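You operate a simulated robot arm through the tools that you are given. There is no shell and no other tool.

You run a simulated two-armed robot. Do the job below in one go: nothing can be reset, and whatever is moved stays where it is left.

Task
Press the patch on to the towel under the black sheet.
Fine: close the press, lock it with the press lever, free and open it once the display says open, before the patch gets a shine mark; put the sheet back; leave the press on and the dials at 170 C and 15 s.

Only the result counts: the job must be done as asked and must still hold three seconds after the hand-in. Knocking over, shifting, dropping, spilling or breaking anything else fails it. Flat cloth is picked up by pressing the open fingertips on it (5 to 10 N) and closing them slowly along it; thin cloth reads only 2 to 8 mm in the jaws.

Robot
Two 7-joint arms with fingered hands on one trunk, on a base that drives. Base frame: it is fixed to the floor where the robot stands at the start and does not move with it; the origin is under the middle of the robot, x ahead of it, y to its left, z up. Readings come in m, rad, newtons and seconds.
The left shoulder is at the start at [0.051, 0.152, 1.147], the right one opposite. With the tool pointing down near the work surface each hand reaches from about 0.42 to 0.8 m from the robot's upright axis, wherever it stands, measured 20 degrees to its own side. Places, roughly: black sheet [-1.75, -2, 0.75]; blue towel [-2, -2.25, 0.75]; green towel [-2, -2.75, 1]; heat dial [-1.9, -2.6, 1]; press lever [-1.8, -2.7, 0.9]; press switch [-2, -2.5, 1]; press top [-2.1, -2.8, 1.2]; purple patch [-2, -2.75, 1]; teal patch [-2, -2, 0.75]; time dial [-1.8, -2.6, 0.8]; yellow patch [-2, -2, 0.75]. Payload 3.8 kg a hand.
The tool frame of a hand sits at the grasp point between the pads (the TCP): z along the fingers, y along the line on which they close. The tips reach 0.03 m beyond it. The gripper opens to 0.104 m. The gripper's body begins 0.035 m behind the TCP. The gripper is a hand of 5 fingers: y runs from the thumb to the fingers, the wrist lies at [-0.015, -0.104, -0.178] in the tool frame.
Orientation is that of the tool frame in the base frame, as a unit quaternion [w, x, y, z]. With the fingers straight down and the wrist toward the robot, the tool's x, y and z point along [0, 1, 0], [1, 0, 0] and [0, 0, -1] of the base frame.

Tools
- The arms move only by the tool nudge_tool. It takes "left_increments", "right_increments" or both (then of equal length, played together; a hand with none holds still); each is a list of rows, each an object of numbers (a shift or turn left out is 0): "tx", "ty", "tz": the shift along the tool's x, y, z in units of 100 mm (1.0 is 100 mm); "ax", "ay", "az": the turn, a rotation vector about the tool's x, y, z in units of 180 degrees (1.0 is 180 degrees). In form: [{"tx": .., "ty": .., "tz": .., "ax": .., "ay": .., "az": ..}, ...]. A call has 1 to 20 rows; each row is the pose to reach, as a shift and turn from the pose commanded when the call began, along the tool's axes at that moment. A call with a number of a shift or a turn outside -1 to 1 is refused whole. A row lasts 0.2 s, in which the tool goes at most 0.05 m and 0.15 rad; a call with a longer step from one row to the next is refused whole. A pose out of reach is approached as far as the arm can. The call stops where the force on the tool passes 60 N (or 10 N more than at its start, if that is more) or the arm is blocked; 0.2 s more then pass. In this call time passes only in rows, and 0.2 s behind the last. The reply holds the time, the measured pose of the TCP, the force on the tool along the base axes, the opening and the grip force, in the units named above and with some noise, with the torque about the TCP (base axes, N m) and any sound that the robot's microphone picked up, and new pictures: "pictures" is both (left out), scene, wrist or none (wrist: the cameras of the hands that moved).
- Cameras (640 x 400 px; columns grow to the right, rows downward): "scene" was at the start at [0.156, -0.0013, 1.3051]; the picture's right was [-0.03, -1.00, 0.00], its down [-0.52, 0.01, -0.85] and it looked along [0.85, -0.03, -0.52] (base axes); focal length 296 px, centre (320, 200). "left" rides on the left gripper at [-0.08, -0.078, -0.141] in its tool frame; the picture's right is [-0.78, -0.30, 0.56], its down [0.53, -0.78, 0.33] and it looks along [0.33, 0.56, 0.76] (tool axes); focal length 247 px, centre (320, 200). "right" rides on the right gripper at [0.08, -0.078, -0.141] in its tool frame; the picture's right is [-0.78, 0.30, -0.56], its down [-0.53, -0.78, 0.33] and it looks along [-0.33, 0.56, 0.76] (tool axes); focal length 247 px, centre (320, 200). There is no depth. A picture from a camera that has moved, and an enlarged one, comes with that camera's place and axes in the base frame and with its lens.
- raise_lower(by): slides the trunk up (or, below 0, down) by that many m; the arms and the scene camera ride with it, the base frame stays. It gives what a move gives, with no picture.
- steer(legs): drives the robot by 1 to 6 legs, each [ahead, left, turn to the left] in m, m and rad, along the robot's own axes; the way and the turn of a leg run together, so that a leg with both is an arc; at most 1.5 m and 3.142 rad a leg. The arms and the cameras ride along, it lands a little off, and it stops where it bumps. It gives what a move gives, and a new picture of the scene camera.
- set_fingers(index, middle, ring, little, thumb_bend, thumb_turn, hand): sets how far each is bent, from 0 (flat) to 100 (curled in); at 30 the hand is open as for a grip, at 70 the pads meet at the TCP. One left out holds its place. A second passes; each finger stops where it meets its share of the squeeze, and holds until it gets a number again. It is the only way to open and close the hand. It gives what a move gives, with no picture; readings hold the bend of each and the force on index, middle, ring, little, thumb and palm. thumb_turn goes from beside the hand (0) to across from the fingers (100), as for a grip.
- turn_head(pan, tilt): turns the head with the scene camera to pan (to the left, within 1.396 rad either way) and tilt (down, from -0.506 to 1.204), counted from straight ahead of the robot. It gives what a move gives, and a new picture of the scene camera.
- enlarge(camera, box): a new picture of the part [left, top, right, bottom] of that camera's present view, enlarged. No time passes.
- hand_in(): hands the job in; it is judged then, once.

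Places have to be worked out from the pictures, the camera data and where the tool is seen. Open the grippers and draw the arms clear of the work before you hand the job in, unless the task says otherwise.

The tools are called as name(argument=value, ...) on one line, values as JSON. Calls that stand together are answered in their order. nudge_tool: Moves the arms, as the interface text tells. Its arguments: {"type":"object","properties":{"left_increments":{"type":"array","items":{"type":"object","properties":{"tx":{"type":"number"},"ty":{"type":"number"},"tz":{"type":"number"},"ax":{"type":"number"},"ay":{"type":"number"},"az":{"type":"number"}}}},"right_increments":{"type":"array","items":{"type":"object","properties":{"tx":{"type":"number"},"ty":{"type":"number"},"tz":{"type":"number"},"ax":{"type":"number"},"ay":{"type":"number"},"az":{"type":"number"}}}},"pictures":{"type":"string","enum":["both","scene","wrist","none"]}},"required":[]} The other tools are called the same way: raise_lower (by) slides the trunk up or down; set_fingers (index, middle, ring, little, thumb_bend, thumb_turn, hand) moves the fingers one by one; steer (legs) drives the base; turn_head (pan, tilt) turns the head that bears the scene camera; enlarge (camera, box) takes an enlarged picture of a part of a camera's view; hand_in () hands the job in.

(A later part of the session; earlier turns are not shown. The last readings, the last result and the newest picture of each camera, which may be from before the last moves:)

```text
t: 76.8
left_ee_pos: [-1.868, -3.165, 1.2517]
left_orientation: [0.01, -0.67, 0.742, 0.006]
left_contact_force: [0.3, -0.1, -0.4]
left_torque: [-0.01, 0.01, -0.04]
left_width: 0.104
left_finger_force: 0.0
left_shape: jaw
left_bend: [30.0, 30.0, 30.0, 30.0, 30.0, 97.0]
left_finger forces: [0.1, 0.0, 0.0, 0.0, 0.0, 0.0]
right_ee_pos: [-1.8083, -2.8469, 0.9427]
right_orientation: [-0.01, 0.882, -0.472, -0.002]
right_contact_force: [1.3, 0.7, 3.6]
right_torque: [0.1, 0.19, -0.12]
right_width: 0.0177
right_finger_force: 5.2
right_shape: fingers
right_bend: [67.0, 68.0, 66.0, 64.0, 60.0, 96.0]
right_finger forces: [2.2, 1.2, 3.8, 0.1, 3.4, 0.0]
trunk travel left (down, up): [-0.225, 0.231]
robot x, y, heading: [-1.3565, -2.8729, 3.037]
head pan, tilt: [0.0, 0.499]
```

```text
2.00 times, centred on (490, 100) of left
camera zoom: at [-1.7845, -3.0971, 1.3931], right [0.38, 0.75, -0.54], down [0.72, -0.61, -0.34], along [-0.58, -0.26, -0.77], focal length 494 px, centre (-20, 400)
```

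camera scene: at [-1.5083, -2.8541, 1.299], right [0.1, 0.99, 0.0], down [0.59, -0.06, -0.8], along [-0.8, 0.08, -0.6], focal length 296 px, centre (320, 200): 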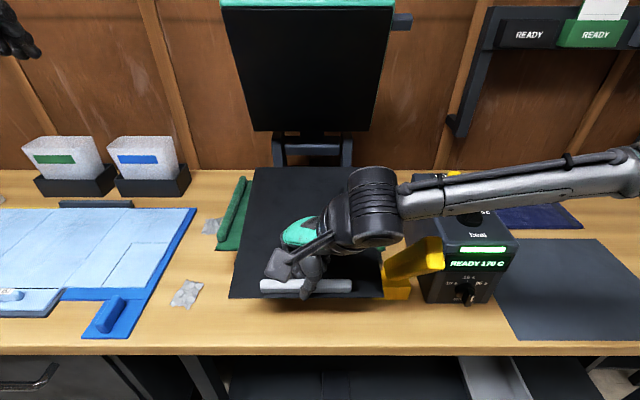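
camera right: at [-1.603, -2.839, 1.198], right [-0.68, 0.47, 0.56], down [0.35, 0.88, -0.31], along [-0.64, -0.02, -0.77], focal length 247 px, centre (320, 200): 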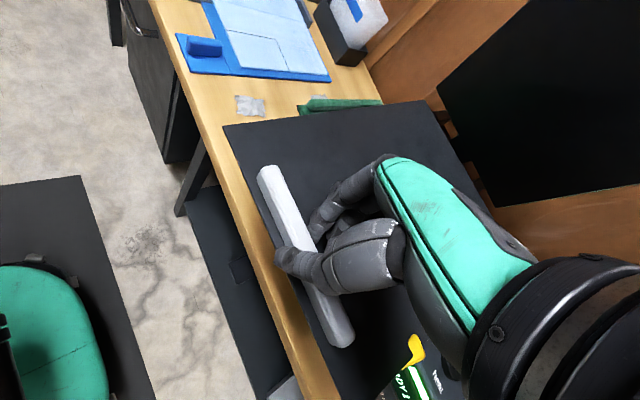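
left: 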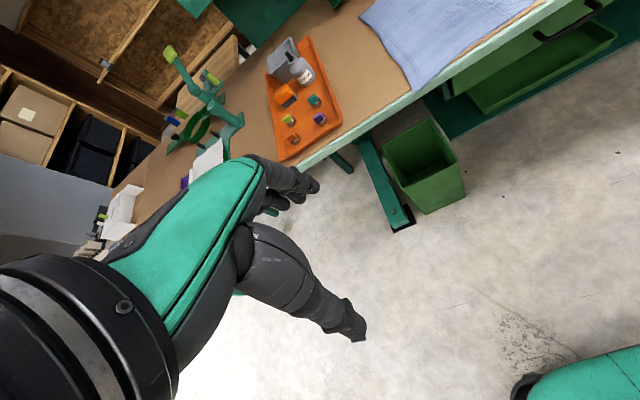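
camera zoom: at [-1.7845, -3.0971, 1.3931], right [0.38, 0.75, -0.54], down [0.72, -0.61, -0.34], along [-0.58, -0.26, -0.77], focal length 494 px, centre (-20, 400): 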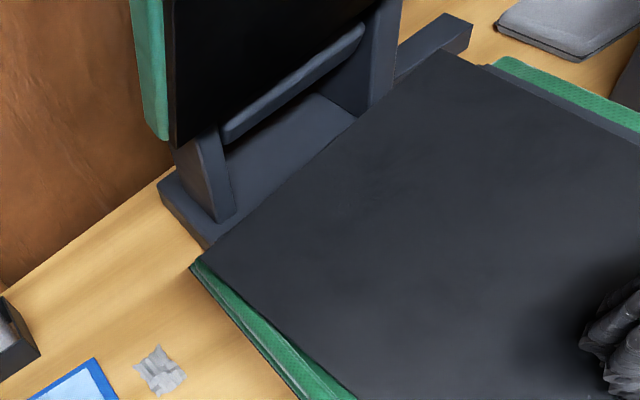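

Loosening let the sheet untwist ~10° counter-clockwise. While the fingers still loosely hold the bar, I rotate the hand clockwise ~9° to straighten the sheet.

nudge_tool(right_increments=[{"tz": -0.02, "az": 0.015}, {"tz": -0.02, "az": 0.03}, {"tz": -0.02, "az": 0.05}], pictures="scene")

enlarge(camera="scene", box=[220, 150, 440, 310])

enlarge(camera="left", box=[340, 0, 640, 200])

```text
t: 77.6
left_ee_pos: [-1.8689, -3.1651, 1.2511]
left_orientation: [0.008, -0.669, 0.743, 0.006]
left_contact_force: [-0.3, -0.8, 0.3]
left_torque: [0.0, -0.01, 0.01]
left_width: 0.104
left_finger_force: 0.0
left_shape: jaw
left_bend: [30.0, 30.0, 30.0, 30.0, 30.0, 97.0]
left_finger forces: [0.0, 0.0, 0.1, 0.0, 0.0, 0.0]
right_ee_pos: [-1.8071, -2.8414, 0.9464]
right_orientation: [-0.01, 0.842, -0.539, -0.002]
right_contact_force: [0.3, -0.7, -0.3]
right_torque: [-0.03, -0.03, 0.01]
right_width: 0.0167
right_finger_force: 1.3
right_shape: fingers
right_bend: [67.0, 68.0, 64.0, 64.0, 60.0, 97.0]
right_finger forces: [1.2, 0.0, 0.1, 0.0, 1.2, 0.0]
right hand out of reach, approached as far as the arm can: row 3
trunk travel left (down, up): [-0.225, 0.231]
robot x, y, heading: [-1.357, -2.8735, 3.041]
head pan, tilt: [0.0, 0.499]
camera scene: at [-1.5089, -2.8542, 1.2989], right [0.1, 0.99, 0.0], down [0.59, -0.06, -0.8], along [-0.8, 0.08, -0.6], focal length 296 px, centre (320, 200)
```

scene: 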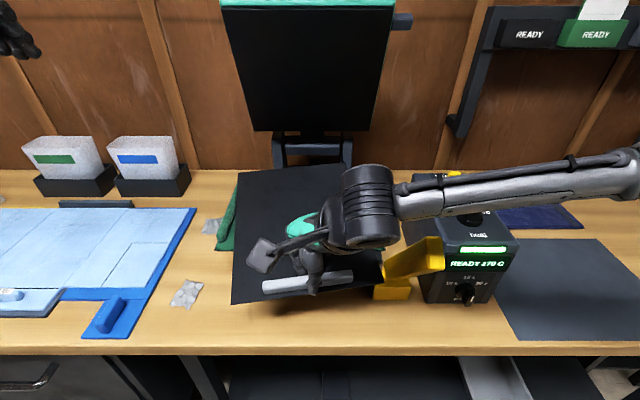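

```text
2.50 times, centred on (330, 230) of scene
camera zoom: at [-1.5089, -2.8542, 1.2989], right [0.1, 0.99, 0.0], down [0.59, -0.06, -0.8], along [-0.8, 0.08, -0.6], focal length 740 px, centre (295, 125)
```

zoom: 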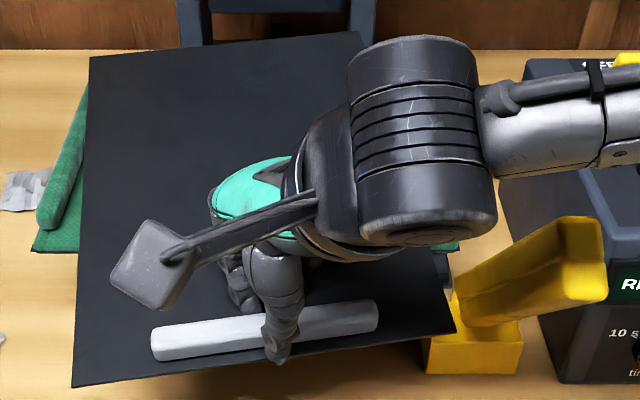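

```text
2.00 times, centred on (490, 100) of left
camera zoom: at [-1.785, -3.0973, 1.3929], right [0.38, 0.75, -0.54], down [0.72, -0.61, -0.34], along [-0.58, -0.26, -0.77], focal length 494 px, centre (-20, 400)
```

zoom: 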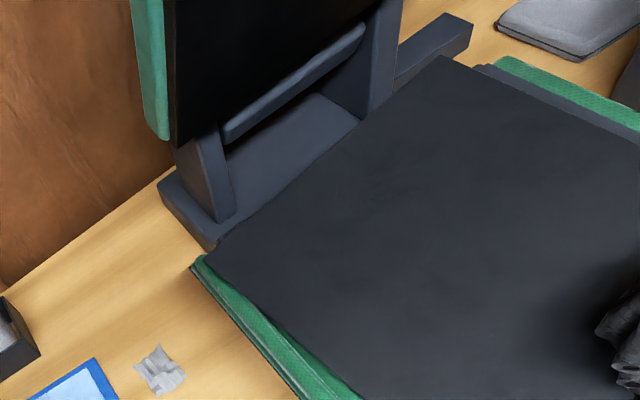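

The sheet barely followed because the grip was slack. Squeezing twists the bar clockwise, so I close slightly to bring it straight.

set_fingers(hand="right", index=71, middle=72, ring=68, little=64, thumb_bend=66)

enlarge(camera="scene", box=[220, 150, 440, 310])

```text
t: 78.6
left_ee_pos: [-1.8689, -3.1651, 1.2512]
left_orientation: [0.008, -0.669, 0.743, 0.006]
left_contact_force: [0.8, 0.1, -0.3]
left_torque: [0.03, -0.01, -0.03]
left_width: 0.1038
left_finger_force: 0.1
left_shape: jaw
left_bend: [30.0, 30.0, 30.0, 30.0, 30.0, 97.0]
left_finger forces: [0.1, 0.0, 0.0, 0.0, 0.0, 0.0]
right_ee_pos: [-1.8069, -2.8417, 0.946]
right_orientation: [-0.01, 0.842, -0.539, -0.002]
right_contact_force: [-0.2, -0.5, 0.5]
right_torque: [0.02, 0.01, -0.03]
right_width: 0.0149
right_finger_force: 3.8
right_shape: fingers
right_bend: [67.0, 72.0, 68.0, 64.0, 62.0, 97.0]
right_finger forces: [3.3, 0.4, 0.0, 0.0, 3.8, 0.1]
trunk travel left (down, up): [-0.225, 0.231]
robot x, y, heading: [-1.3552, -2.8715, 3.04]
head pan, tilt: [0.0, 0.499]
```

```text
2.50 times, centred on (330, 230) of scene
camera zoom: at [-1.5089, -2.8541, 1.2989], right [0.1, 0.99, 0.0], down [0.59, -0.06, -0.8], along [-0.8, 0.08, -0.6], focal length 740 px, centre (295, 125)
```

zoom: 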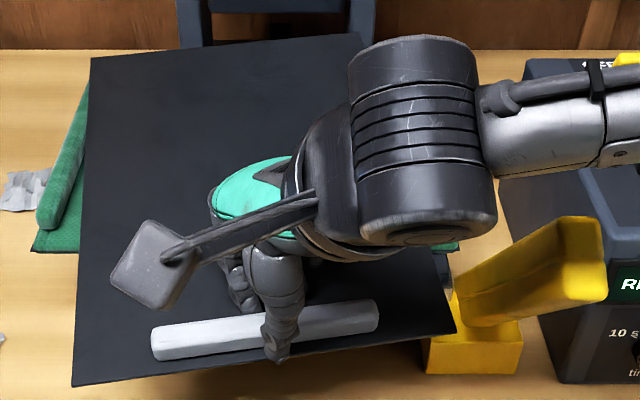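

I squeeze a bit more to twist the bar clockwise back to alignment.

set_fingers(hand="right", index=75, middle=76, ring=68, little=64, thumb_bend=72)

enlarge(camera="scene", box=[220, 150, 440, 310])

```text
t: 79.6
left_ee_pos: [-1.8698, -3.1656, 1.2507]
left_orientation: [0.008, -0.669, 0.744, 0.006]
left_contact_force: [0.4, -0.6, -0.5]
left_torque: [0.02, -0.02, 0.01]
left_width: 0.1036
left_finger_force: 0.0
left_shape: jaw
left_bend: [30.0, 30.0, 30.0, 30.0, 30.0, 97.0]
left_finger forces: [0.0, 0.1, 0.0, 0.0, 0.1, 0.0]
right_ee_pos: [-1.8066, -2.8421, 0.947]
right_orientation: [-0.01, 0.843, -0.538, -0.002]
right_contact_force: [0.3, -0.2, 0.1]
right_torque: [0.01, -0.03, -0.03]
right_width: 0.0129
right_finger_force: 10.0
right_shape: fingers
right_bend: [73.0, 75.0, 68.0, 64.0, 62.0, 96.0]
right_finger forces: [6.5, 3.9, 0.0, 0.0, 10.3, 0.1]
trunk travel left (down, up): [-0.225, 0.231]
robot x, y, heading: [-1.3539, -2.8759, 3.042]
head pan, tilt: [0.0, 0.499]
```

```text
2.50 times, centred on (330, 230) of scene
camera zoom: at [-1.509, -2.8541, 1.2989], right [0.1, 0.99, 0.0], down [0.59, -0.06, -0.8], along [-0.8, 0.08, -0.6], focal length 740 px, centre (295, 125)
```

zoom: 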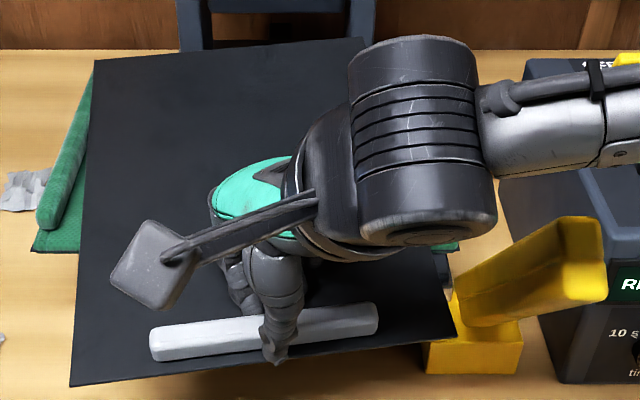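

The grip is now firm but the sheet is still ~9° counter-clockwise. I lift it 1.5 cm to check the patch underneath and to re-orient without dragging.

nudge_tool(right_increments=[{"tz": -0.1}, {"tz": -0.25}], pictures="scene")

steer(legs=[[0.0, 0.07, 0.0]])

enlarge(camera="left", box=[340, 0, 640, 200])

```text
t: 80.2
left_ee_pos: [-1.8689, -3.1657, 1.2502]
left_orientation: [0.01, -0.669, 0.743, 0.006]
left_contact_force: [0.5, 0.2, 0.4]
left_torque: [-0.03, -0.02, -0.02]
left_width: 0.1036
left_finger_force: 0.1
left_shape: jaw
left_bend: [30.0, 30.0, 30.0, 30.0, 30.0, 97.0]
left_finger forces: [0.0, 0.0, 0.0, 0.0, 0.0, 0.0]
right_ee_pos: [-1.8042, -2.8417, 0.9716]
right_orientation: [-0.011, 0.842, -0.539, -0.001]
right_contact_force: [1.5, 0.5, -0.7]
right_torque: [0.04, -0.09, 0.01]
right_width: 0.0125
right_finger_force: 10.1
right_shape: fingers
right_bend: [73.0, 75.0, 68.0, 64.0, 63.0, 96.0]
right_finger forces: [6.3, 3.5, 0.0, 0.0, 10.0, 0.0]
trunk travel left (down, up): [-0.225, 0.231]
robot x, y, heading: [-1.3563, -2.8766, 3.04]
head pan, tilt: [0.0, 0.499]
camera scene: at [-1.5086, -2.8543, 1.2989], right [0.1, 0.99, 0.0], down [0.59, -0.06, -0.8], along [-0.8, 0.08, -0.6], focal length 296 px, centre (320, 200)
```

scene: 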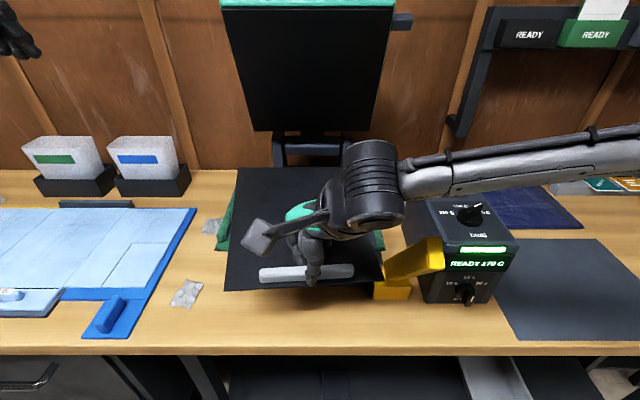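

```text
t: 81.2
left_ee_pos: [-1.8756, -3.2314, 1.2494]
left_orientation: [0.008, -0.668, 0.744, 0.006]
left_contact_force: [-0.2, 0.5, -0.6]
left_torque: [0.0, -0.03, 0.01]
left_width: 0.1039
left_finger_force: 0.0
left_shape: jaw
left_bend: [30.0, 30.0, 30.0, 30.0, 30.0, 97.0]
left_finger forces: [0.1, 0.0, 0.1, 0.0, 0.1, 0.1]
right_ee_pos: [-1.8128, -2.9081, 0.9718]
right_orientation: [-0.009, 0.841, -0.54, -0.002]
right_contact_force: [0.3, -0.1, -0.5]
right_torque: [0.0, -0.05, -0.01]
right_width: 0.0126
right_finger_force: 10.3
right_shape: fingers
right_bend: [73.0, 75.0, 68.0, 64.0, 63.0, 96.0]
right_finger forces: [6.5, 3.6, 0.0, 0.1, 10.1, 0.0]
trunk travel left (down, up): [-0.225, 0.231]
robot x, y, heading: [-1.3674, -2.9411, 3.034]
head pan, tilt: [0.0, 0.499]
camera scene: at [-1.5162, -2.9217, 1.2989], right [0.11, 0.99, 0.0], down [0.59, -0.06, -0.8], along [-0.8, 0.09, -0.6], focal length 296 px, centre (320, 200)
```

scene: 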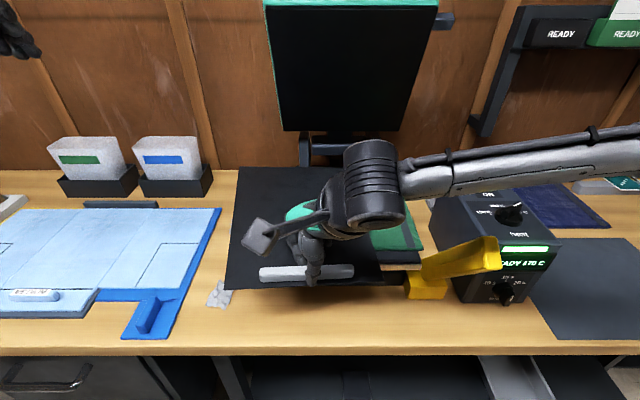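

```text
2.00 times, centred on (490, 100) of left
camera zoom: at [-1.7929, -3.1637, 1.3932], right [0.38, 0.75, -0.54], down [0.72, -0.61, -0.34], along [-0.58, -0.26, -0.77], focal length 494 px, centre (-20, 400)
```

zoom: 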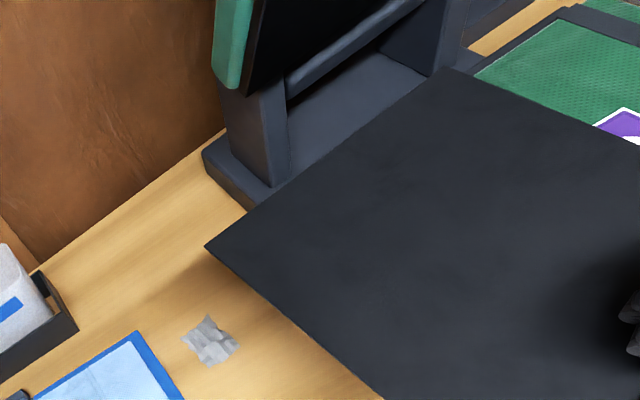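

I check whether the patch stayed in place under the sheet.

enlarge(camera="left", box=[540, 0, 640, 100])

enlarge(camera="right", box=[0, 0, 640, 400])

enlarge(camera="scene", box=[220, 150, 480, 310])

```text
4.00 times, centred on (590, 50) of left
camera zoom: at [-1.7929, -3.1637, 1.3932], right [0.38, 0.75, -0.54], down [0.72, -0.61, -0.34], along [-0.58, -0.26, -0.77], focal length 988 px, centre (-760, 800)
```

zoom: 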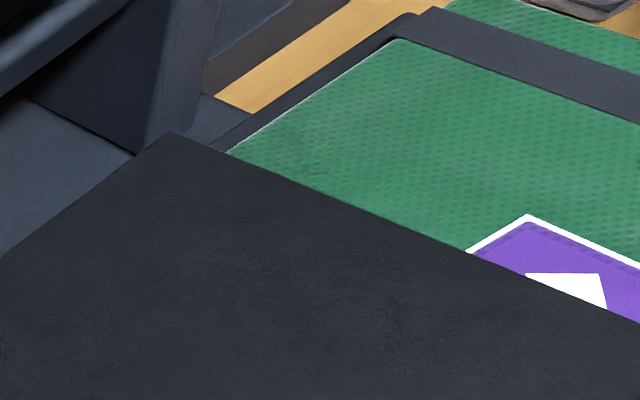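

```text
1.00 times, centred on (320, 200) of right (not enlarged: the box is as wide or as high as the picture)
camera zoom: at [-1.7099, -2.9517, 1.1124], right [-0.6, 0.57, 0.56], down [0.49, 0.82, -0.31], along [-0.64, 0.09, -0.76], focal length 247 px, centre (320, 200)
```

zoom: 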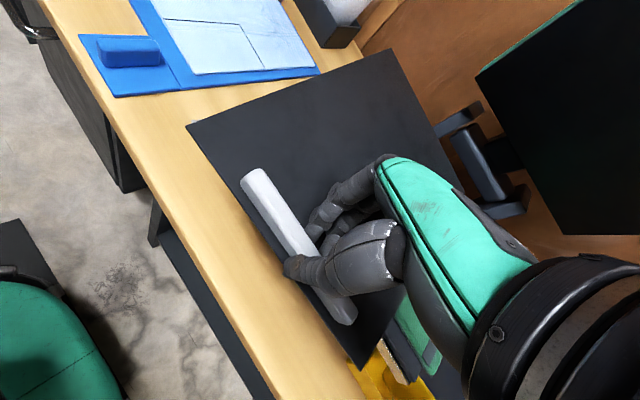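

```text
2.46 times, centred on (350, 230) of scene
camera zoom: at [-1.5162, -2.9217, 1.2989], right [0.11, 0.99, 0.0], down [0.59, -0.06, -0.8], along [-0.8, 0.09, -0.6], focal length 729 px, centre (246, 126)
```

zoom: 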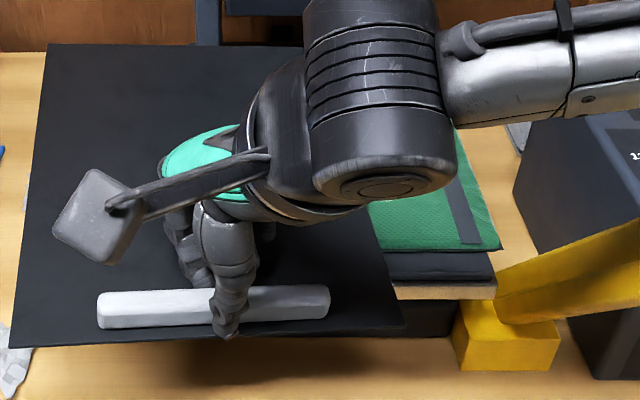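

The patch seems in place. The sheet is only ~3° counter-clockwise now; I shift it back right ~7 cm in the air, turn ~5° clockwise, and recheck.

nudge_tool(right_increments=[{"tz": -0.15}, {"tz": -0.15, "tx": -0.2, "ty": -0.08, "az": 0.01}, {"tz": -0.15, "tx": -0.43, "ty": -0.16, "az": 0.02}, {"tz": -0.15, "tx": -0.648, "ty": -0.243, "az": 0.03}], pictures="both")

enlarge(camera="scene", box=[240, 150, 480, 310])

enlarge(camera="left", box=[340, 0, 640, 200])

```text
t: 82.2
left_ee_pos: [-1.8771, -3.2321, 1.2496]
left_orientation: [0.009, -0.668, 0.744, 0.006]
left_contact_force: [-0.1, 0.6, 0.2]
left_torque: [-0.02, 0.0, 0.01]
left_width: 0.1037
left_finger_force: 0.1
left_shape: jaw
left_bend: [30.0, 30.0, 30.0, 30.0, 30.0, 97.0]
left_finger forces: [0.1, 0.0, 0.0, 0.1, 0.1, 0.0]
right_ee_pos: [-1.8186, -2.8393, 0.986]
right_orientation: [-0.01, 0.815, -0.579, -0.003]
right_contact_force: [0.8, 0.2, -1.1]
right_torque: [0.0, -0.07, 0.01]
right_width: 0.0123
right_finger_force: 10.1
right_shape: fingers
right_bend: [74.0, 75.0, 68.0, 64.0, 63.0, 96.0]
right_finger forces: [6.3, 3.7, 0.1, 0.0, 10.0, 0.0]
trunk travel left (down, up): [-0.225, 0.231]
robot x, y, heading: [-1.3636, -2.9409, 3.031]
head pan, tilt: [0.0, 0.499]
camera scene: at [-1.5158, -2.9219, 1.2989], right [0.11, 0.99, 0.0], down [0.59, -0.06, -0.8], along [-0.8, 0.09, -0.6], focal length 296 px, centre (320, 200)
camera right: at [-1.7208, -2.8913, 1.127], right [-0.54, 0.62, 0.56], down [0.56, 0.77, -0.31], along [-0.63, 0.15, -0.76], focal length 247 px, centre (320, 200)
```

scene: 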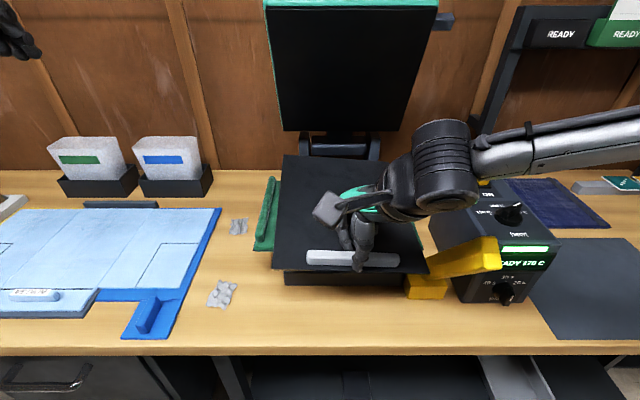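
right: 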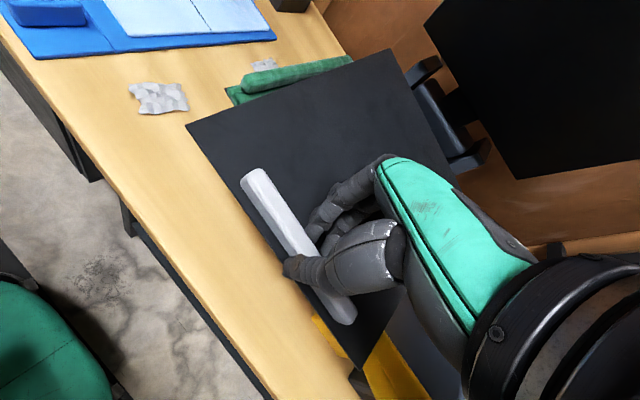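

```text
2.50 times, centred on (360, 230) of scene
camera zoom: at [-1.5158, -2.9219, 1.2989], right [0.11, 0.99, 0.0], down [0.59, -0.06, -0.8], along [-0.8, 0.09, -0.6], focal length 740 px, centre (220, 125)
```

zoom: 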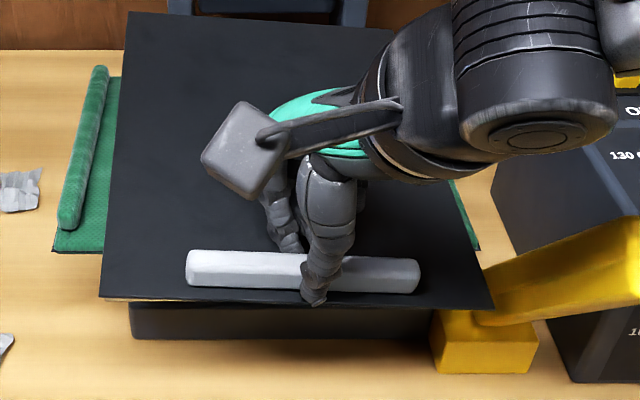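

```text
2.00 times, centred on (490, 100) of left
camera zoom: at [-1.7925, -3.164, 1.3926], right [0.38, 0.75, -0.54], down [0.72, -0.61, -0.34], along [-0.58, -0.26, -0.77], focal length 494 px, centre (-20, 400)
```

zoom: 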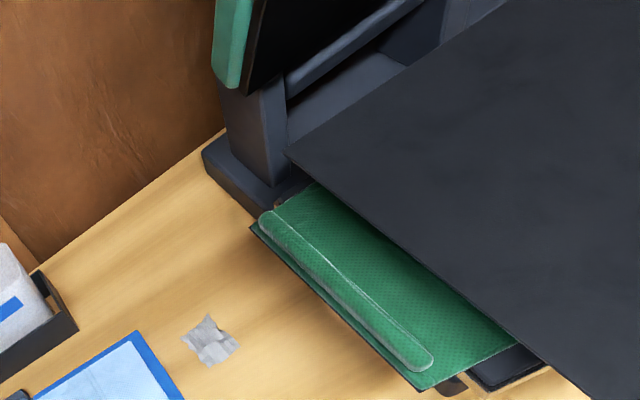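

Position and yaw are good (slightly clockwise, to allow for untwisting). I lower 4 cm to rest on the towel.

nudge_tool(right_increments=[{"tz": 0.15}, {"tz": 0.3}, {"tz": 0.39}], pictures="scene")

enlarge(camera="scene", box=[240, 150, 480, 310])

enlarge(camera="left", box=[340, 0, 640, 200])

```text
t: 83.0
left_ee_pos: [-1.8776, -3.2331, 1.25]
left_orientation: [0.009, -0.668, 0.744, 0.006]
left_contact_force: [-0.3, 0.6, 0.1]
left_torque: [0.0, 0.01, -0.03]
left_width: 0.1039
left_finger_force: 0.0
left_shape: jaw
left_bend: [30.0, 30.0, 30.0, 30.0, 30.0, 97.0]
left_finger forces: [0.0, 0.1, 0.0, 0.0, 0.0, 0.0]
right_ee_pos: [-1.8175, -2.8399, 0.9475]
right_orientation: [-0.009, 0.815, -0.579, -0.003]
right_contact_force: [-0.5, -0.5, 1.2]
right_torque: [0.05, 0.03, 0.01]
right_width: 0.0123
right_finger_force: 11.2
right_shape: fingers
right_bend: [74.0, 75.0, 68.0, 64.0, 63.0, 96.0]
right_finger forces: [6.0, 5.2, 0.1, 0.1, 11.5, 0.0]
trunk travel left (down, up): [-0.225, 0.231]
robot x, y, heading: [-1.3617, -2.9379, 3.031]
head pan, tilt: [0.0, 0.499]
camera scene: at [-1.5162, -2.9233, 1.2989], right [0.11, 0.99, 0.0], down [0.59, -0.06, -0.8], along [-0.8, 0.09, -0.6], focal length 296 px, centre (320, 200)
```

scene: 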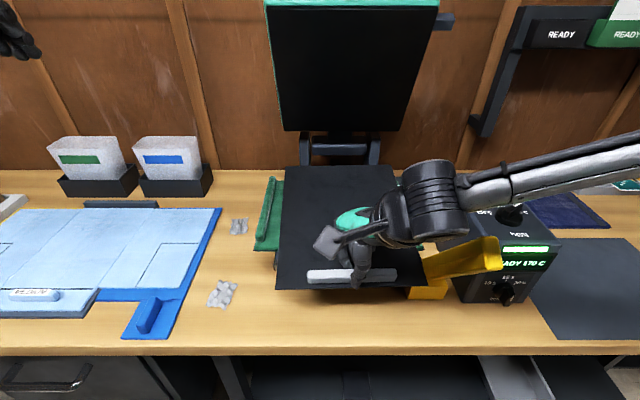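

```text
2.50 times, centred on (360, 230) of scene
camera zoom: at [-1.5162, -2.9233, 1.2989], right [0.11, 0.99, 0.0], down [0.59, -0.06, -0.8], along [-0.8, 0.09, -0.6], focal length 740 px, centre (220, 125)
```

zoom: 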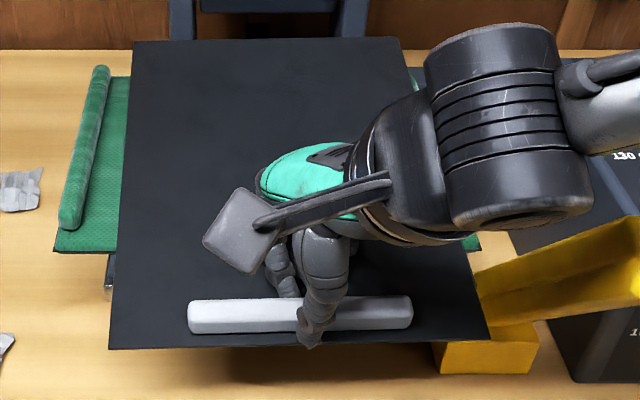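

```text
2.00 times, centred on (490, 100) of left
camera zoom: at [-1.7929, -3.1654, 1.3922], right [0.38, 0.75, -0.54], down [0.72, -0.61, -0.34], along [-0.58, -0.26, -0.77], focal length 494 px, centre (-20, 400)
```

zoom: 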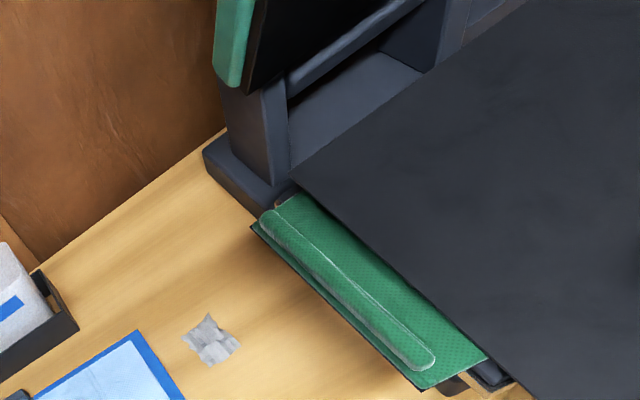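

The sheet just touches and is well aligned. I release with a wide opening so the fingers leave the bar at once.

set_fingers(hand="right", index=50, middle=50, ring=50, little=50, thumb_bend=45)

enlarge(camera="scene", box=[240, 150, 480, 310])

enlarge(camera="left", box=[340, 0, 640, 200])

enlarge(camera="right", box=[0, 0, 640, 400])

```text
t: 84.0
left_ee_pos: [-1.8771, -3.2321, 1.2506]
left_orientation: [0.009, -0.668, 0.744, 0.005]
left_contact_force: [-0.6, -0.5, -1.3]
left_torque: [-0.01, 0.0, 0.0]
left_width: 0.104
left_finger_force: 0.0
left_shape: jaw
left_bend: [30.0, 30.0, 30.0, 30.0, 30.0, 97.0]
left_finger forces: [0.1, 0.0, 0.0, 0.1, 0.0, 0.1]
right_ee_pos: [-1.8185, -2.8393, 0.9495]
right_orientation: [-0.009, 0.815, -0.579, -0.003]
right_contact_force: [2.0, 0.0, 2.5]
right_torque: [0.04, 0.04, 0.03]
right_width: 0.058
right_finger_force: 1.2
right_shape: fingers
right_bend: [50.0, 50.0, 51.0, 50.0, 45.0, 97.0]
right_finger forces: [0.0, 0.2, 2.1, 0.1, 0.0, 0.0]
trunk travel left (down, up): [-0.225, 0.231]
robot x, y, heading: [-1.3631, -2.9428, 3.031]
head pan, tilt: [0.0, 0.499]
```

```text
2.50 times, centred on (360, 230) of scene
camera zoom: at [-1.5159, -2.9231, 1.2989], right [0.11, 0.99, 0.0], down [0.59, -0.06, -0.8], along [-0.8, 0.09, -0.6], focal length 740 px, centre (220, 125)
```

zoom: 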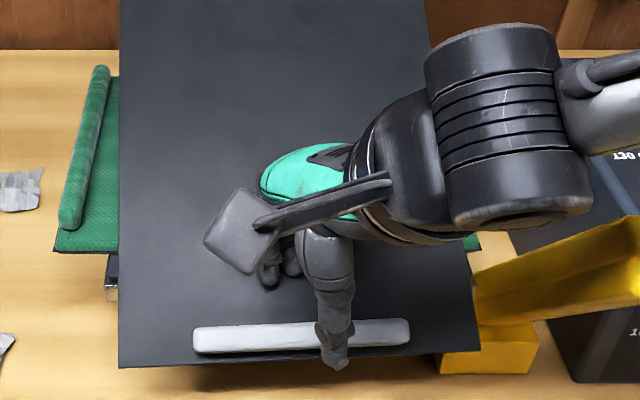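

```text
2.00 times, centred on (490, 100) of left
camera zoom: at [-1.7927, -3.1653, 1.3923], right [0.38, 0.75, -0.54], down [0.72, -0.61, -0.34], along [-0.58, -0.26, -0.77], focal length 494 px, centre (-20, 400)
```

zoom: 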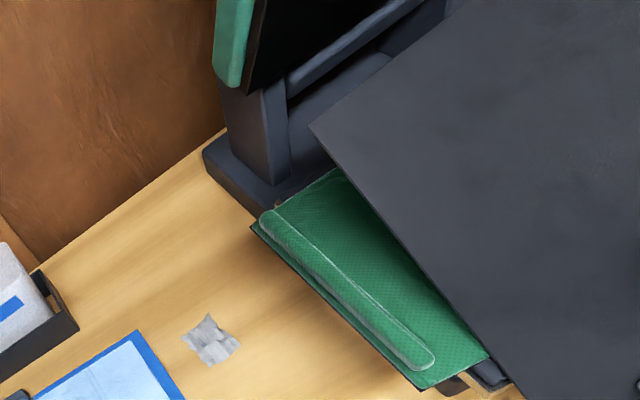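

```text
1.00 times, centred on (320, 200) of right (not enlarged: the box is as wide or as high as the picture)
camera zoom: at [-1.7197, -2.8924, 1.0895], right [-0.54, 0.62, 0.57], down [0.56, 0.77, -0.31], along [-0.63, 0.15, -0.76], focal length 247 px, centre (320, 200)
```

zoom: 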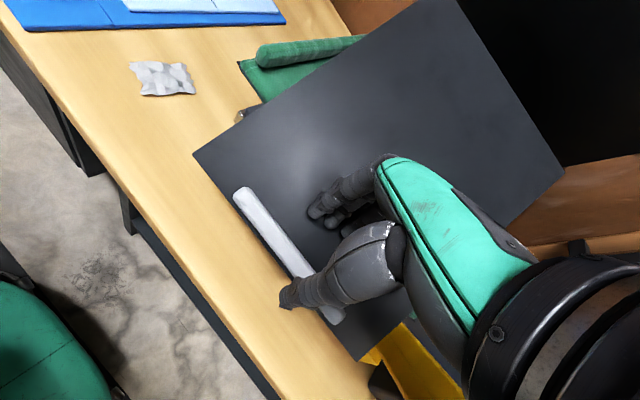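

The opened fingertips reach lower and press the sheet in front of the platen edge (ring 2 N), tipping its back edge up. I raise the hand a little so the sheet can settle, and look.

nudge_tool(right_increments=[{"tz": -0.05}, {"tz": -0.1}], pictures="none")

enlarge(camera="scene", box=[240, 150, 480, 310])

enlarge(camera="left", box=[340, 0, 640, 200])

```text
t: 84.6
left_ee_pos: [-1.8776, -3.2331, 1.2501]
left_orientation: [0.008, -0.667, 0.745, 0.005]
left_contact_force: [-1.0, -0.5, -0.6]
left_torque: [0.01, 0.03, -0.02]
left_width: 0.104
left_finger_force: 0.1
left_shape: jaw
left_bend: [30.0, 30.0, 30.0, 30.0, 30.0, 97.0]
left_finger forces: [0.0, 0.0, 0.1, 0.0, 0.0, 0.1]
right_ee_pos: [-1.8181, -2.8399, 0.9578]
right_orientation: [-0.011, 0.815, -0.579, -0.003]
right_contact_force: [0.5, -0.8, 0.0]
right_torque: [0.01, 0.0, 0.01]
right_width: 0.0577
right_finger_force: 0.0
right_shape: fingers
right_bend: [50.0, 50.0, 50.0, 50.0, 45.0, 97.0]
right_finger forces: [0.0, 0.0, 0.0, 0.1, 0.0, 0.0]
trunk travel left (down, up): [-0.225, 0.231]
robot x, y, heading: [-1.3615, -2.942, 3.03]
head pan, tilt: [0.0, 0.499]
```

```text
2.50 times, centred on (360, 230) of scene
camera zoom: at [-1.5162, -2.9231, 1.2989], right [0.11, 0.99, 0.0], down [0.59, -0.06, -0.8], along [-0.8, 0.09, -0.6], focal length 740 px, centre (220, 125)
```

zoom: 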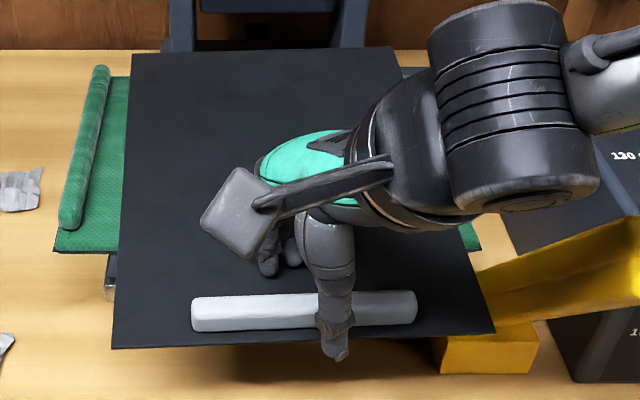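

```text
2.00 times, centred on (490, 100) of left
camera zoom: at [-1.793, -3.1653, 1.3922], right [0.38, 0.75, -0.54], down [0.72, -0.61, -0.34], along [-0.58, -0.26, -0.77], focal length 494 px, centre (-20, 400)
```

zoom: 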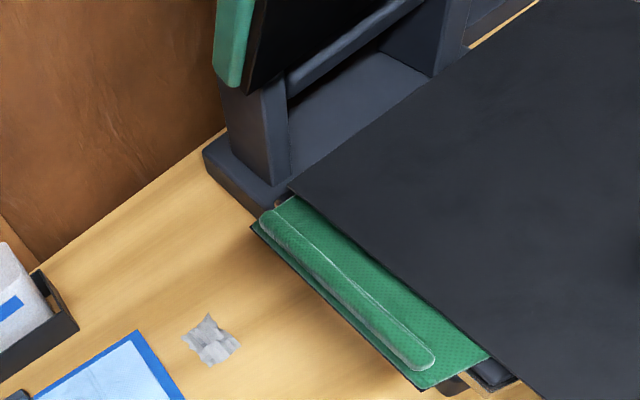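

The sheet has settled flat and straight on the towel. I raise the hand clear.

nudge_tool(right_increments=[{"tz": -0.15}, {"tz": -0.3}, {"tz": -0.6}, {"tz": -1.0}], pictures="scene")

enlarge(camera="scene", box=[240, 150, 480, 310])

enlarge(camera="left", box=[340, 0, 640, 200])

```text
t: 85.6
left_ee_pos: [-1.8768, -3.2333, 1.2503]
left_orientation: [0.009, -0.668, 0.744, 0.005]
left_contact_force: [0.7, 0.4, -0.1]
left_torque: [0.01, 0.02, -0.03]
left_width: 0.1041
left_finger_force: 0.0
left_shape: jaw
left_bend: [30.0, 30.0, 30.0, 30.0, 30.0, 97.0]
left_finger forces: [0.0, 0.1, 0.0, 0.0, 0.1, 0.1]
right_ee_pos: [-1.8166, -2.8406, 1.0583]
right_orientation: [-0.009, 0.815, -0.579, -0.003]
right_contact_force: [-0.3, -0.3, 0.2]
right_torque: [-0.02, 0.0, 0.04]
right_width: 0.0583
right_finger_force: 0.1
right_shape: fingers
right_bend: [50.0, 50.0, 50.0, 50.0, 45.0, 97.0]
right_finger forces: [0.0, 0.0, 0.0, 0.0, 0.0, 0.0]
trunk travel left (down, up): [-0.225, 0.231]
robot x, y, heading: [-1.3661, -2.9439, 3.034]
head pan, tilt: [0.0, 0.499]
camera scene: at [-1.5152, -2.9233, 1.2991], right [0.11, 0.99, 0.0], down [0.59, -0.06, -0.8], along [-0.8, 0.09, -0.6], focal length 296 px, centre (320, 200)
```

scene: 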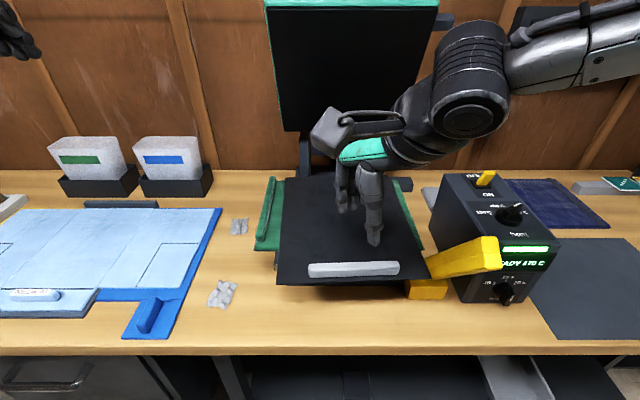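

```text
2.50 times, centred on (360, 230) of scene
camera zoom: at [-1.5152, -2.9233, 1.2991], right [0.11, 0.99, 0.0], down [0.59, -0.06, -0.8], along [-0.8, 0.09, -0.6], focal length 740 px, centre (220, 125)
```

zoom: 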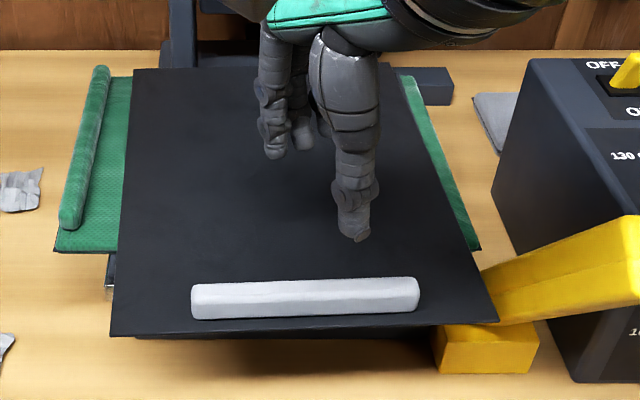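

```text
2.00 times, centred on (490, 100) of left
camera zoom: at [-1.7918, -3.1655, 1.3926], right [0.38, 0.75, -0.54], down [0.72, -0.61, -0.34], along [-0.58, -0.26, -0.77], focal length 494 px, centre (-20, 400)
```

zoom: 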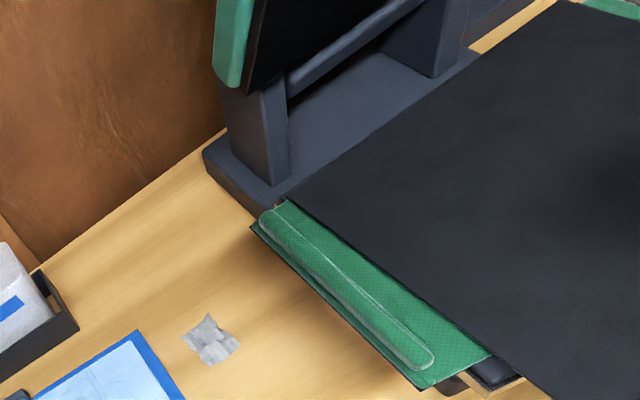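

The sheet lies straight over the patch, bar in front of the platen. Now I raise the right hand well above the lever before repositioning the base for the press work.

nudge_tool(right_increments=[{"tz": -0.4}, {"tz": -0.8, "ty": -0.2}, {"tz": -1.0, "ty": -0.6}, {"tz": -1.0, "ty": -1.0}], pictures="none")

nudge_tool(right_increments=[{"tz": -0.3, "az": 0.04}, {"tz": -0.5, "az": 0.08}, {"tz": -0.5, "az": 0.12}], pictures="scene")

```text
t: 86.6
left_ee_pos: [-1.8753, -3.2324, 1.2506]
left_orientation: [0.009, -0.668, 0.744, 0.006]
left_contact_force: [-0.7, 0.0, 0.1]
left_torque: [-0.04, 0.0, 0.02]
left_width: 0.104
left_finger_force: 0.1
left_shape: jaw
left_bend: [30.0, 30.0, 30.0, 30.0, 30.0, 97.0]
left_finger forces: [0.0, 0.0, 0.0, 0.1, 0.0, 0.0]
right_ee_pos: [-1.7211, -2.8102, 1.1598]
right_orientation: [-0.01, 0.815, -0.579, -0.003]
right_contact_force: [-0.2, -0.2, -0.6]
right_torque: [0.02, 0.02, -0.01]
right_width: 0.058
right_finger_force: 0.0
right_shape: fingers
right_bend: [50.0, 50.0, 50.0, 50.0, 45.0, 97.0]
right_finger forces: [0.1, 0.1, 0.0, 0.1, 0.1, 0.1]
trunk travel left (down, up): [-0.225, 0.231]
robot x, y, heading: [-1.3659, -2.9409, 3.029]
head pan, tilt: [0.0, 0.499]
```

```text
t: 87.4
left_ee_pos: [-1.8779, -3.2333, 1.2489]
left_orientation: [0.01, -0.669, 0.743, 0.007]
left_contact_force: [-0.1, 0.7, -0.1]
left_torque: [0.0, -0.02, 0.02]
left_width: 0.104
left_finger_force: 0.1
left_shape: jaw
left_bend: [30.0, 30.0, 30.0, 30.0, 30.0, 97.0]
left_finger forces: [0.0, 0.0, 0.1, 0.0, 0.0, 0.0]
right_ee_pos: [-1.7244, -2.8122, 1.2095]
right_orientation: [0.01, -0.691, 0.723, 0.004]
right_contact_force: [-0.3, -0.4, 0.4]
right_torque: [-0.02, 0.01, -0.01]
right_width: 0.058
right_finger_force: 0.1
right_shape: fingers
right_bend: [50.0, 50.0, 50.0, 50.0, 45.0, 97.0]
right_finger forces: [0.0, 0.1, 0.0, 0.0, 0.0, 0.0]
trunk travel left (down, up): [-0.225, 0.231]
robot x, y, heading: [-1.3643, -2.9426, 3.034]
head pan, tilt: [0.0, 0.499]
camera scene: at [-1.5165, -2.9236, 1.2988], right [0.11, 0.99, 0.0], down [0.59, -0.06, -0.8], along [-0.8, 0.09, -0.6], focal length 296 px, centre (320, 200)
```

scene: 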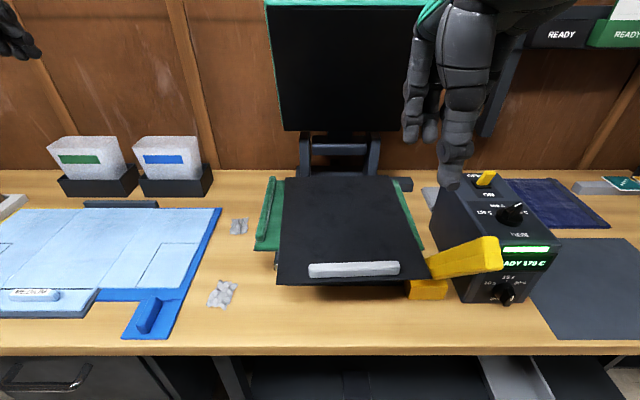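

The whole sheet is visible, flat over the towel. Now I move the base to about (-1.31, -2.78) for the press operations.

steer(legs=[[-0.05, -0.16, 0.005]])

turn_head(pan=0.0, tilt=0.2)

enlarge(camera="scene", box=[210, 60, 430, 220])

```text
t: 88.9
left_ee_pos: [-1.8099, -3.0858, 1.2495]
left_orientation: [0.01, -0.67, 0.742, 0.005]
left_contact_force: [-1.0, 0.2, 0.2]
left_torque: [0.04, -0.01, 0.0]
left_width: 0.1037
left_finger_force: 0.1
left_shape: jaw
left_bend: [30.0, 30.0, 30.0, 30.0, 30.0, 97.0]
left_finger forces: [0.0, 0.0, 0.0, 0.0, 0.0, 0.1]
right_ee_pos: [-1.6586, -2.6664, 1.2086]
right_orientation: [0.01, -0.694, 0.72, 0.005]
right_contact_force: [-0.6, 0.1, -0.1]
right_torque: [-0.02, 0.01, 0.01]
right_width: 0.0581
right_finger_force: 0.0
right_shape: fingers
right_bend: [50.0, 50.0, 50.0, 50.0, 45.0, 97.0]
right_finger forces: [0.1, 0.0, 0.1, 0.0, 0.0, 0.0]
trunk travel left (down, up): [-0.225, 0.231]
robot x, y, heading: [-1.3004, -2.7918, 3.039]
head pan, tilt: [0.0, 0.499]
camera scene: at [-1.4513, -2.7744, 1.2988], right [0.1, 0.99, 0.0], down [0.6, -0.06, -0.8], along [-0.8, 0.08, -0.6], focal length 296 px, centre (320, 200)
```

scene: 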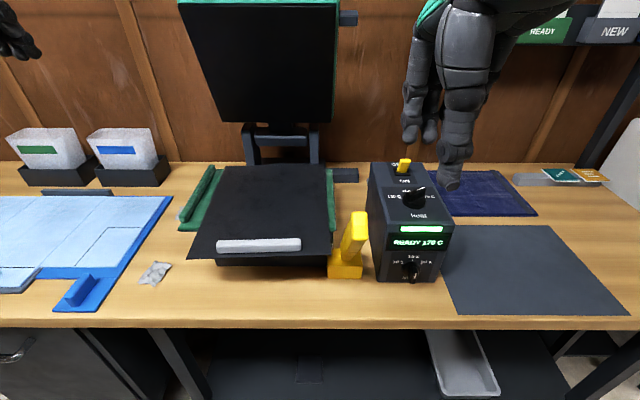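

```text
t: 89.7
left_ee_pos: [-1.8085, -3.0841, 1.249]
left_orientation: [0.01, -0.671, 0.742, 0.006]
left_contact_force: [-0.5, 0.8, -0.6]
left_torque: [0.01, -0.02, -0.03]
left_width: 0.1039
left_finger_force: 0.1
left_shape: jaw
left_bend: [30.0, 30.0, 30.0, 30.0, 30.0, 97.0]
left_finger forces: [0.1, 0.0, 0.0, 0.0, 0.0, 0.0]
right_ee_pos: [-1.6587, -2.6637, 1.2082]
right_orientation: [0.009, -0.695, 0.719, 0.004]
right_contact_force: [0.5, -0.4, -0.9]
right_torque: [0.02, 0.0, 0.02]
right_width: 0.0579
right_finger_force: 0.1
right_shape: fingers
right_bend: [50.0, 50.0, 50.0, 50.0, 45.0, 97.0]
right_finger forces: [0.1, 0.0, 0.0, 0.1, 0.0, 0.0]
trunk travel left (down, up): [-0.225, 0.231]
robot x, y, heading: [-1.2984, -2.7898, 3.04]
head pan, tilt: [0.0, 0.201]
camera scene: at [-1.4563, -2.7718, 1.326], right [0.1, 0.99, 0.0], down [0.33, -0.03, -0.94], along [-0.94, 0.1, -0.34], focal length 296 px, centre (320, 200)
```

scene: 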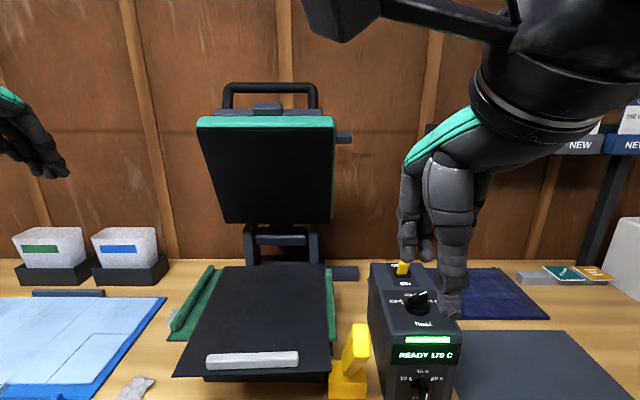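

```text
2.50 times, centred on (320, 140) of scene
camera zoom: at [-1.4563, -2.7718, 1.326], right [0.1, 0.99, 0.0], down [0.33, -0.03, -0.94], along [-0.94, 0.1, -0.34], focal length 740 px, centre (320, 350)
```

zoom: 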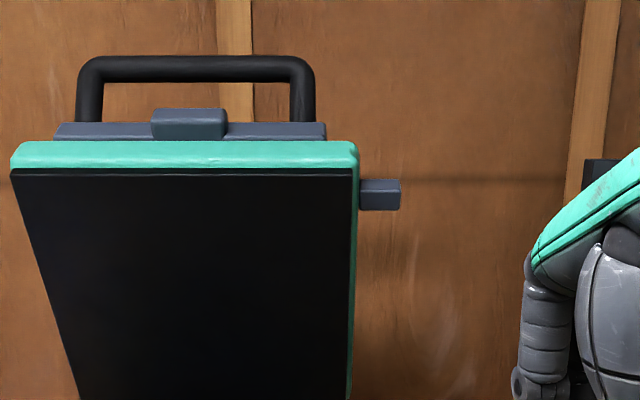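

Handle bar ≈(-2.105,-2.805,1.338), spanning y -2.90…-2.71. I raise the trunk 0.12 m to make the high, far handle easy to reach from above.

raise_lower(by=0.12)

```text
t: 91.2
left_ee_pos: [-1.8107, -3.0853, 1.3689]
left_orientation: [0.011, -0.67, 0.743, 0.007]
left_contact_force: [0.4, 0.3, 1.1]
left_torque: [0.0, -0.02, -0.01]
left_width: 0.1037
left_finger_force: 0.0
left_shape: jaw
left_bend: [30.0, 30.0, 30.0, 30.0, 30.0, 97.0]
left_finger forces: [0.0, 0.1, 0.0, 0.0, 0.0, 0.0]
right_ee_pos: [-1.6589, -2.6624, 1.3278]
right_orientation: [0.01, -0.695, 0.719, 0.004]
right_contact_force: [0.0, 0.1, -0.6]
right_torque: [-0.03, 0.0, 0.01]
right_width: 0.0583
right_finger_force: 0.1
right_shape: fingers
right_bend: [50.0, 50.0, 50.0, 50.0, 45.0, 97.0]
right_finger forces: [0.1, 0.1, 0.0, 0.1, 0.1, 0.0]
trunk travel left (down, up): [-0.345, 0.111]
robot x, y, heading: [-1.2959, -2.7924, 3.04]
head pan, tilt: [0.0, 0.201]
```

Moving the left hand up and then ahead/right toward a point above the handle, in steps of ≤0.1 m.

nudge_tool(left_increments=[{"tz": -0.45}, {"tz": -0.9}, {"tz": -0.9, "tx": -0.25, "ty": 0.35}, {"tz": -0.9, "tx": -0.5, "ty": 0.7}, {"tz": -0.9, "tx": -0.71, "ty": 1.0}], pictures="none")

nudge_tool(left_increments=[{"tx": -0.25, "ty": 0.35}, {"tx": -0.5, "ty": 0.7}, {"tx": -0.71, "ty": 1.0}], pictures="both")

```text
t: 92.4
left_ee_pos: [-1.904, -3.0064, 1.4605]
left_orientation: [0.008, -0.671, 0.742, 0.005]
left_contact_force: [0.1, -0.7, 0.0]
left_torque: [-0.03, -0.02, -0.01]
left_width: 0.1037
left_finger_force: 0.2
left_shape: jaw
left_bend: [30.0, 30.0, 30.0, 30.0, 30.0, 97.0]
left_finger forces: [0.1, 0.0, 0.0, 0.1, 0.1, 0.1]
right_ee_pos: [-1.6582, -2.6604, 1.3278]
right_orientation: [0.008, -0.694, 0.72, 0.004]
right_contact_force: [-0.2, 0.2, 0.0]
right_torque: [-0.02, 0.03, 0.02]
right_width: 0.0583
right_finger_force: 0.0
right_shape: fingers
right_bend: [50.0, 50.0, 50.0, 50.0, 45.0, 97.0]
right_finger forces: [0.0, 0.1, 0.0, 0.0, 0.1, 0.0]
trunk travel left (down, up): [-0.345, 0.111]
robot x, y, heading: [-1.294, -2.7928, 3.036]
head pan, tilt: [0.0, 0.201]
```

```text
t: 93.2
left_ee_pos: [-1.9564, -2.946, 1.4435]
left_orientation: [0.01, -0.671, 0.742, 0.007]
left_contact_force: [-0.5, -0.1, -0.6]
left_torque: [-0.01, -0.01, -0.03]
left_width: 0.1042
left_finger_force: 0.1
left_shape: jaw
left_bend: [30.0, 30.0, 30.0, 30.0, 30.0, 97.0]
left_finger forces: [0.1, 0.0, 0.1, 0.0, 0.0, 0.0]
left hand out of reach, approached as far as the arm can: row 2, 3
right_ee_pos: [-1.6586, -2.6648, 1.3282]
right_orientation: [0.011, -0.694, 0.72, 0.005]
right_contact_force: [-0.2, 0.4, -0.6]
right_torque: [0.03, 0.02, 0.0]
right_width: 0.0582
right_finger_force: 0.1
right_shape: fingers
right_bend: [50.0, 50.0, 50.0, 50.0, 45.0, 97.0]
right_finger forces: [0.0, 0.0, 0.1, 0.1, 0.1, 0.0]
trunk travel left (down, up): [-0.345, 0.111]
robot x, y, heading: [-1.2974, -2.7902, 3.041]
head pan, tilt: [0.0, 0.201]
camera scene: at [-1.4069, -2.779, 1.4629], right [0.1, 0.99, 0.0], down [0.23, -0.02, -0.97], along [-0.97, 0.1, -0.23], focal length 296 px, centre (320, 200)
camera left: at [-1.8726, -2.8778, 1.5862], right [0.38, 0.75, -0.54], down [0.72, -0.6, -0.34], along [-0.58, -0.26, -0.77], focal length 247 px, centre (320, 200)
```

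scene: 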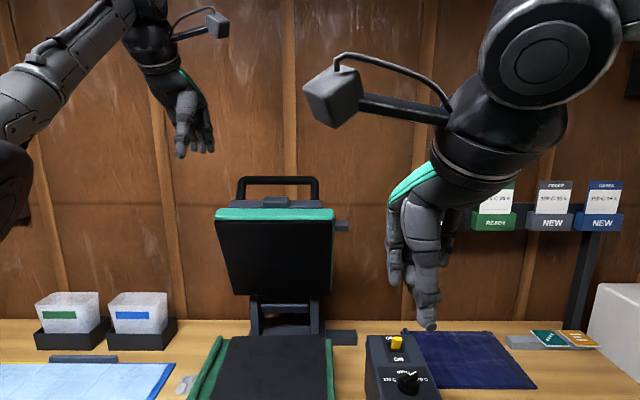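
left: 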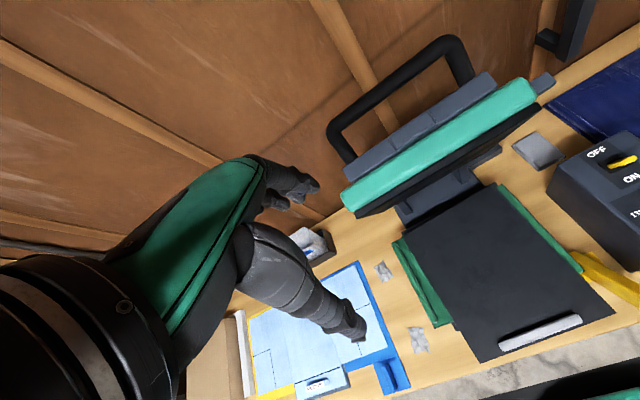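

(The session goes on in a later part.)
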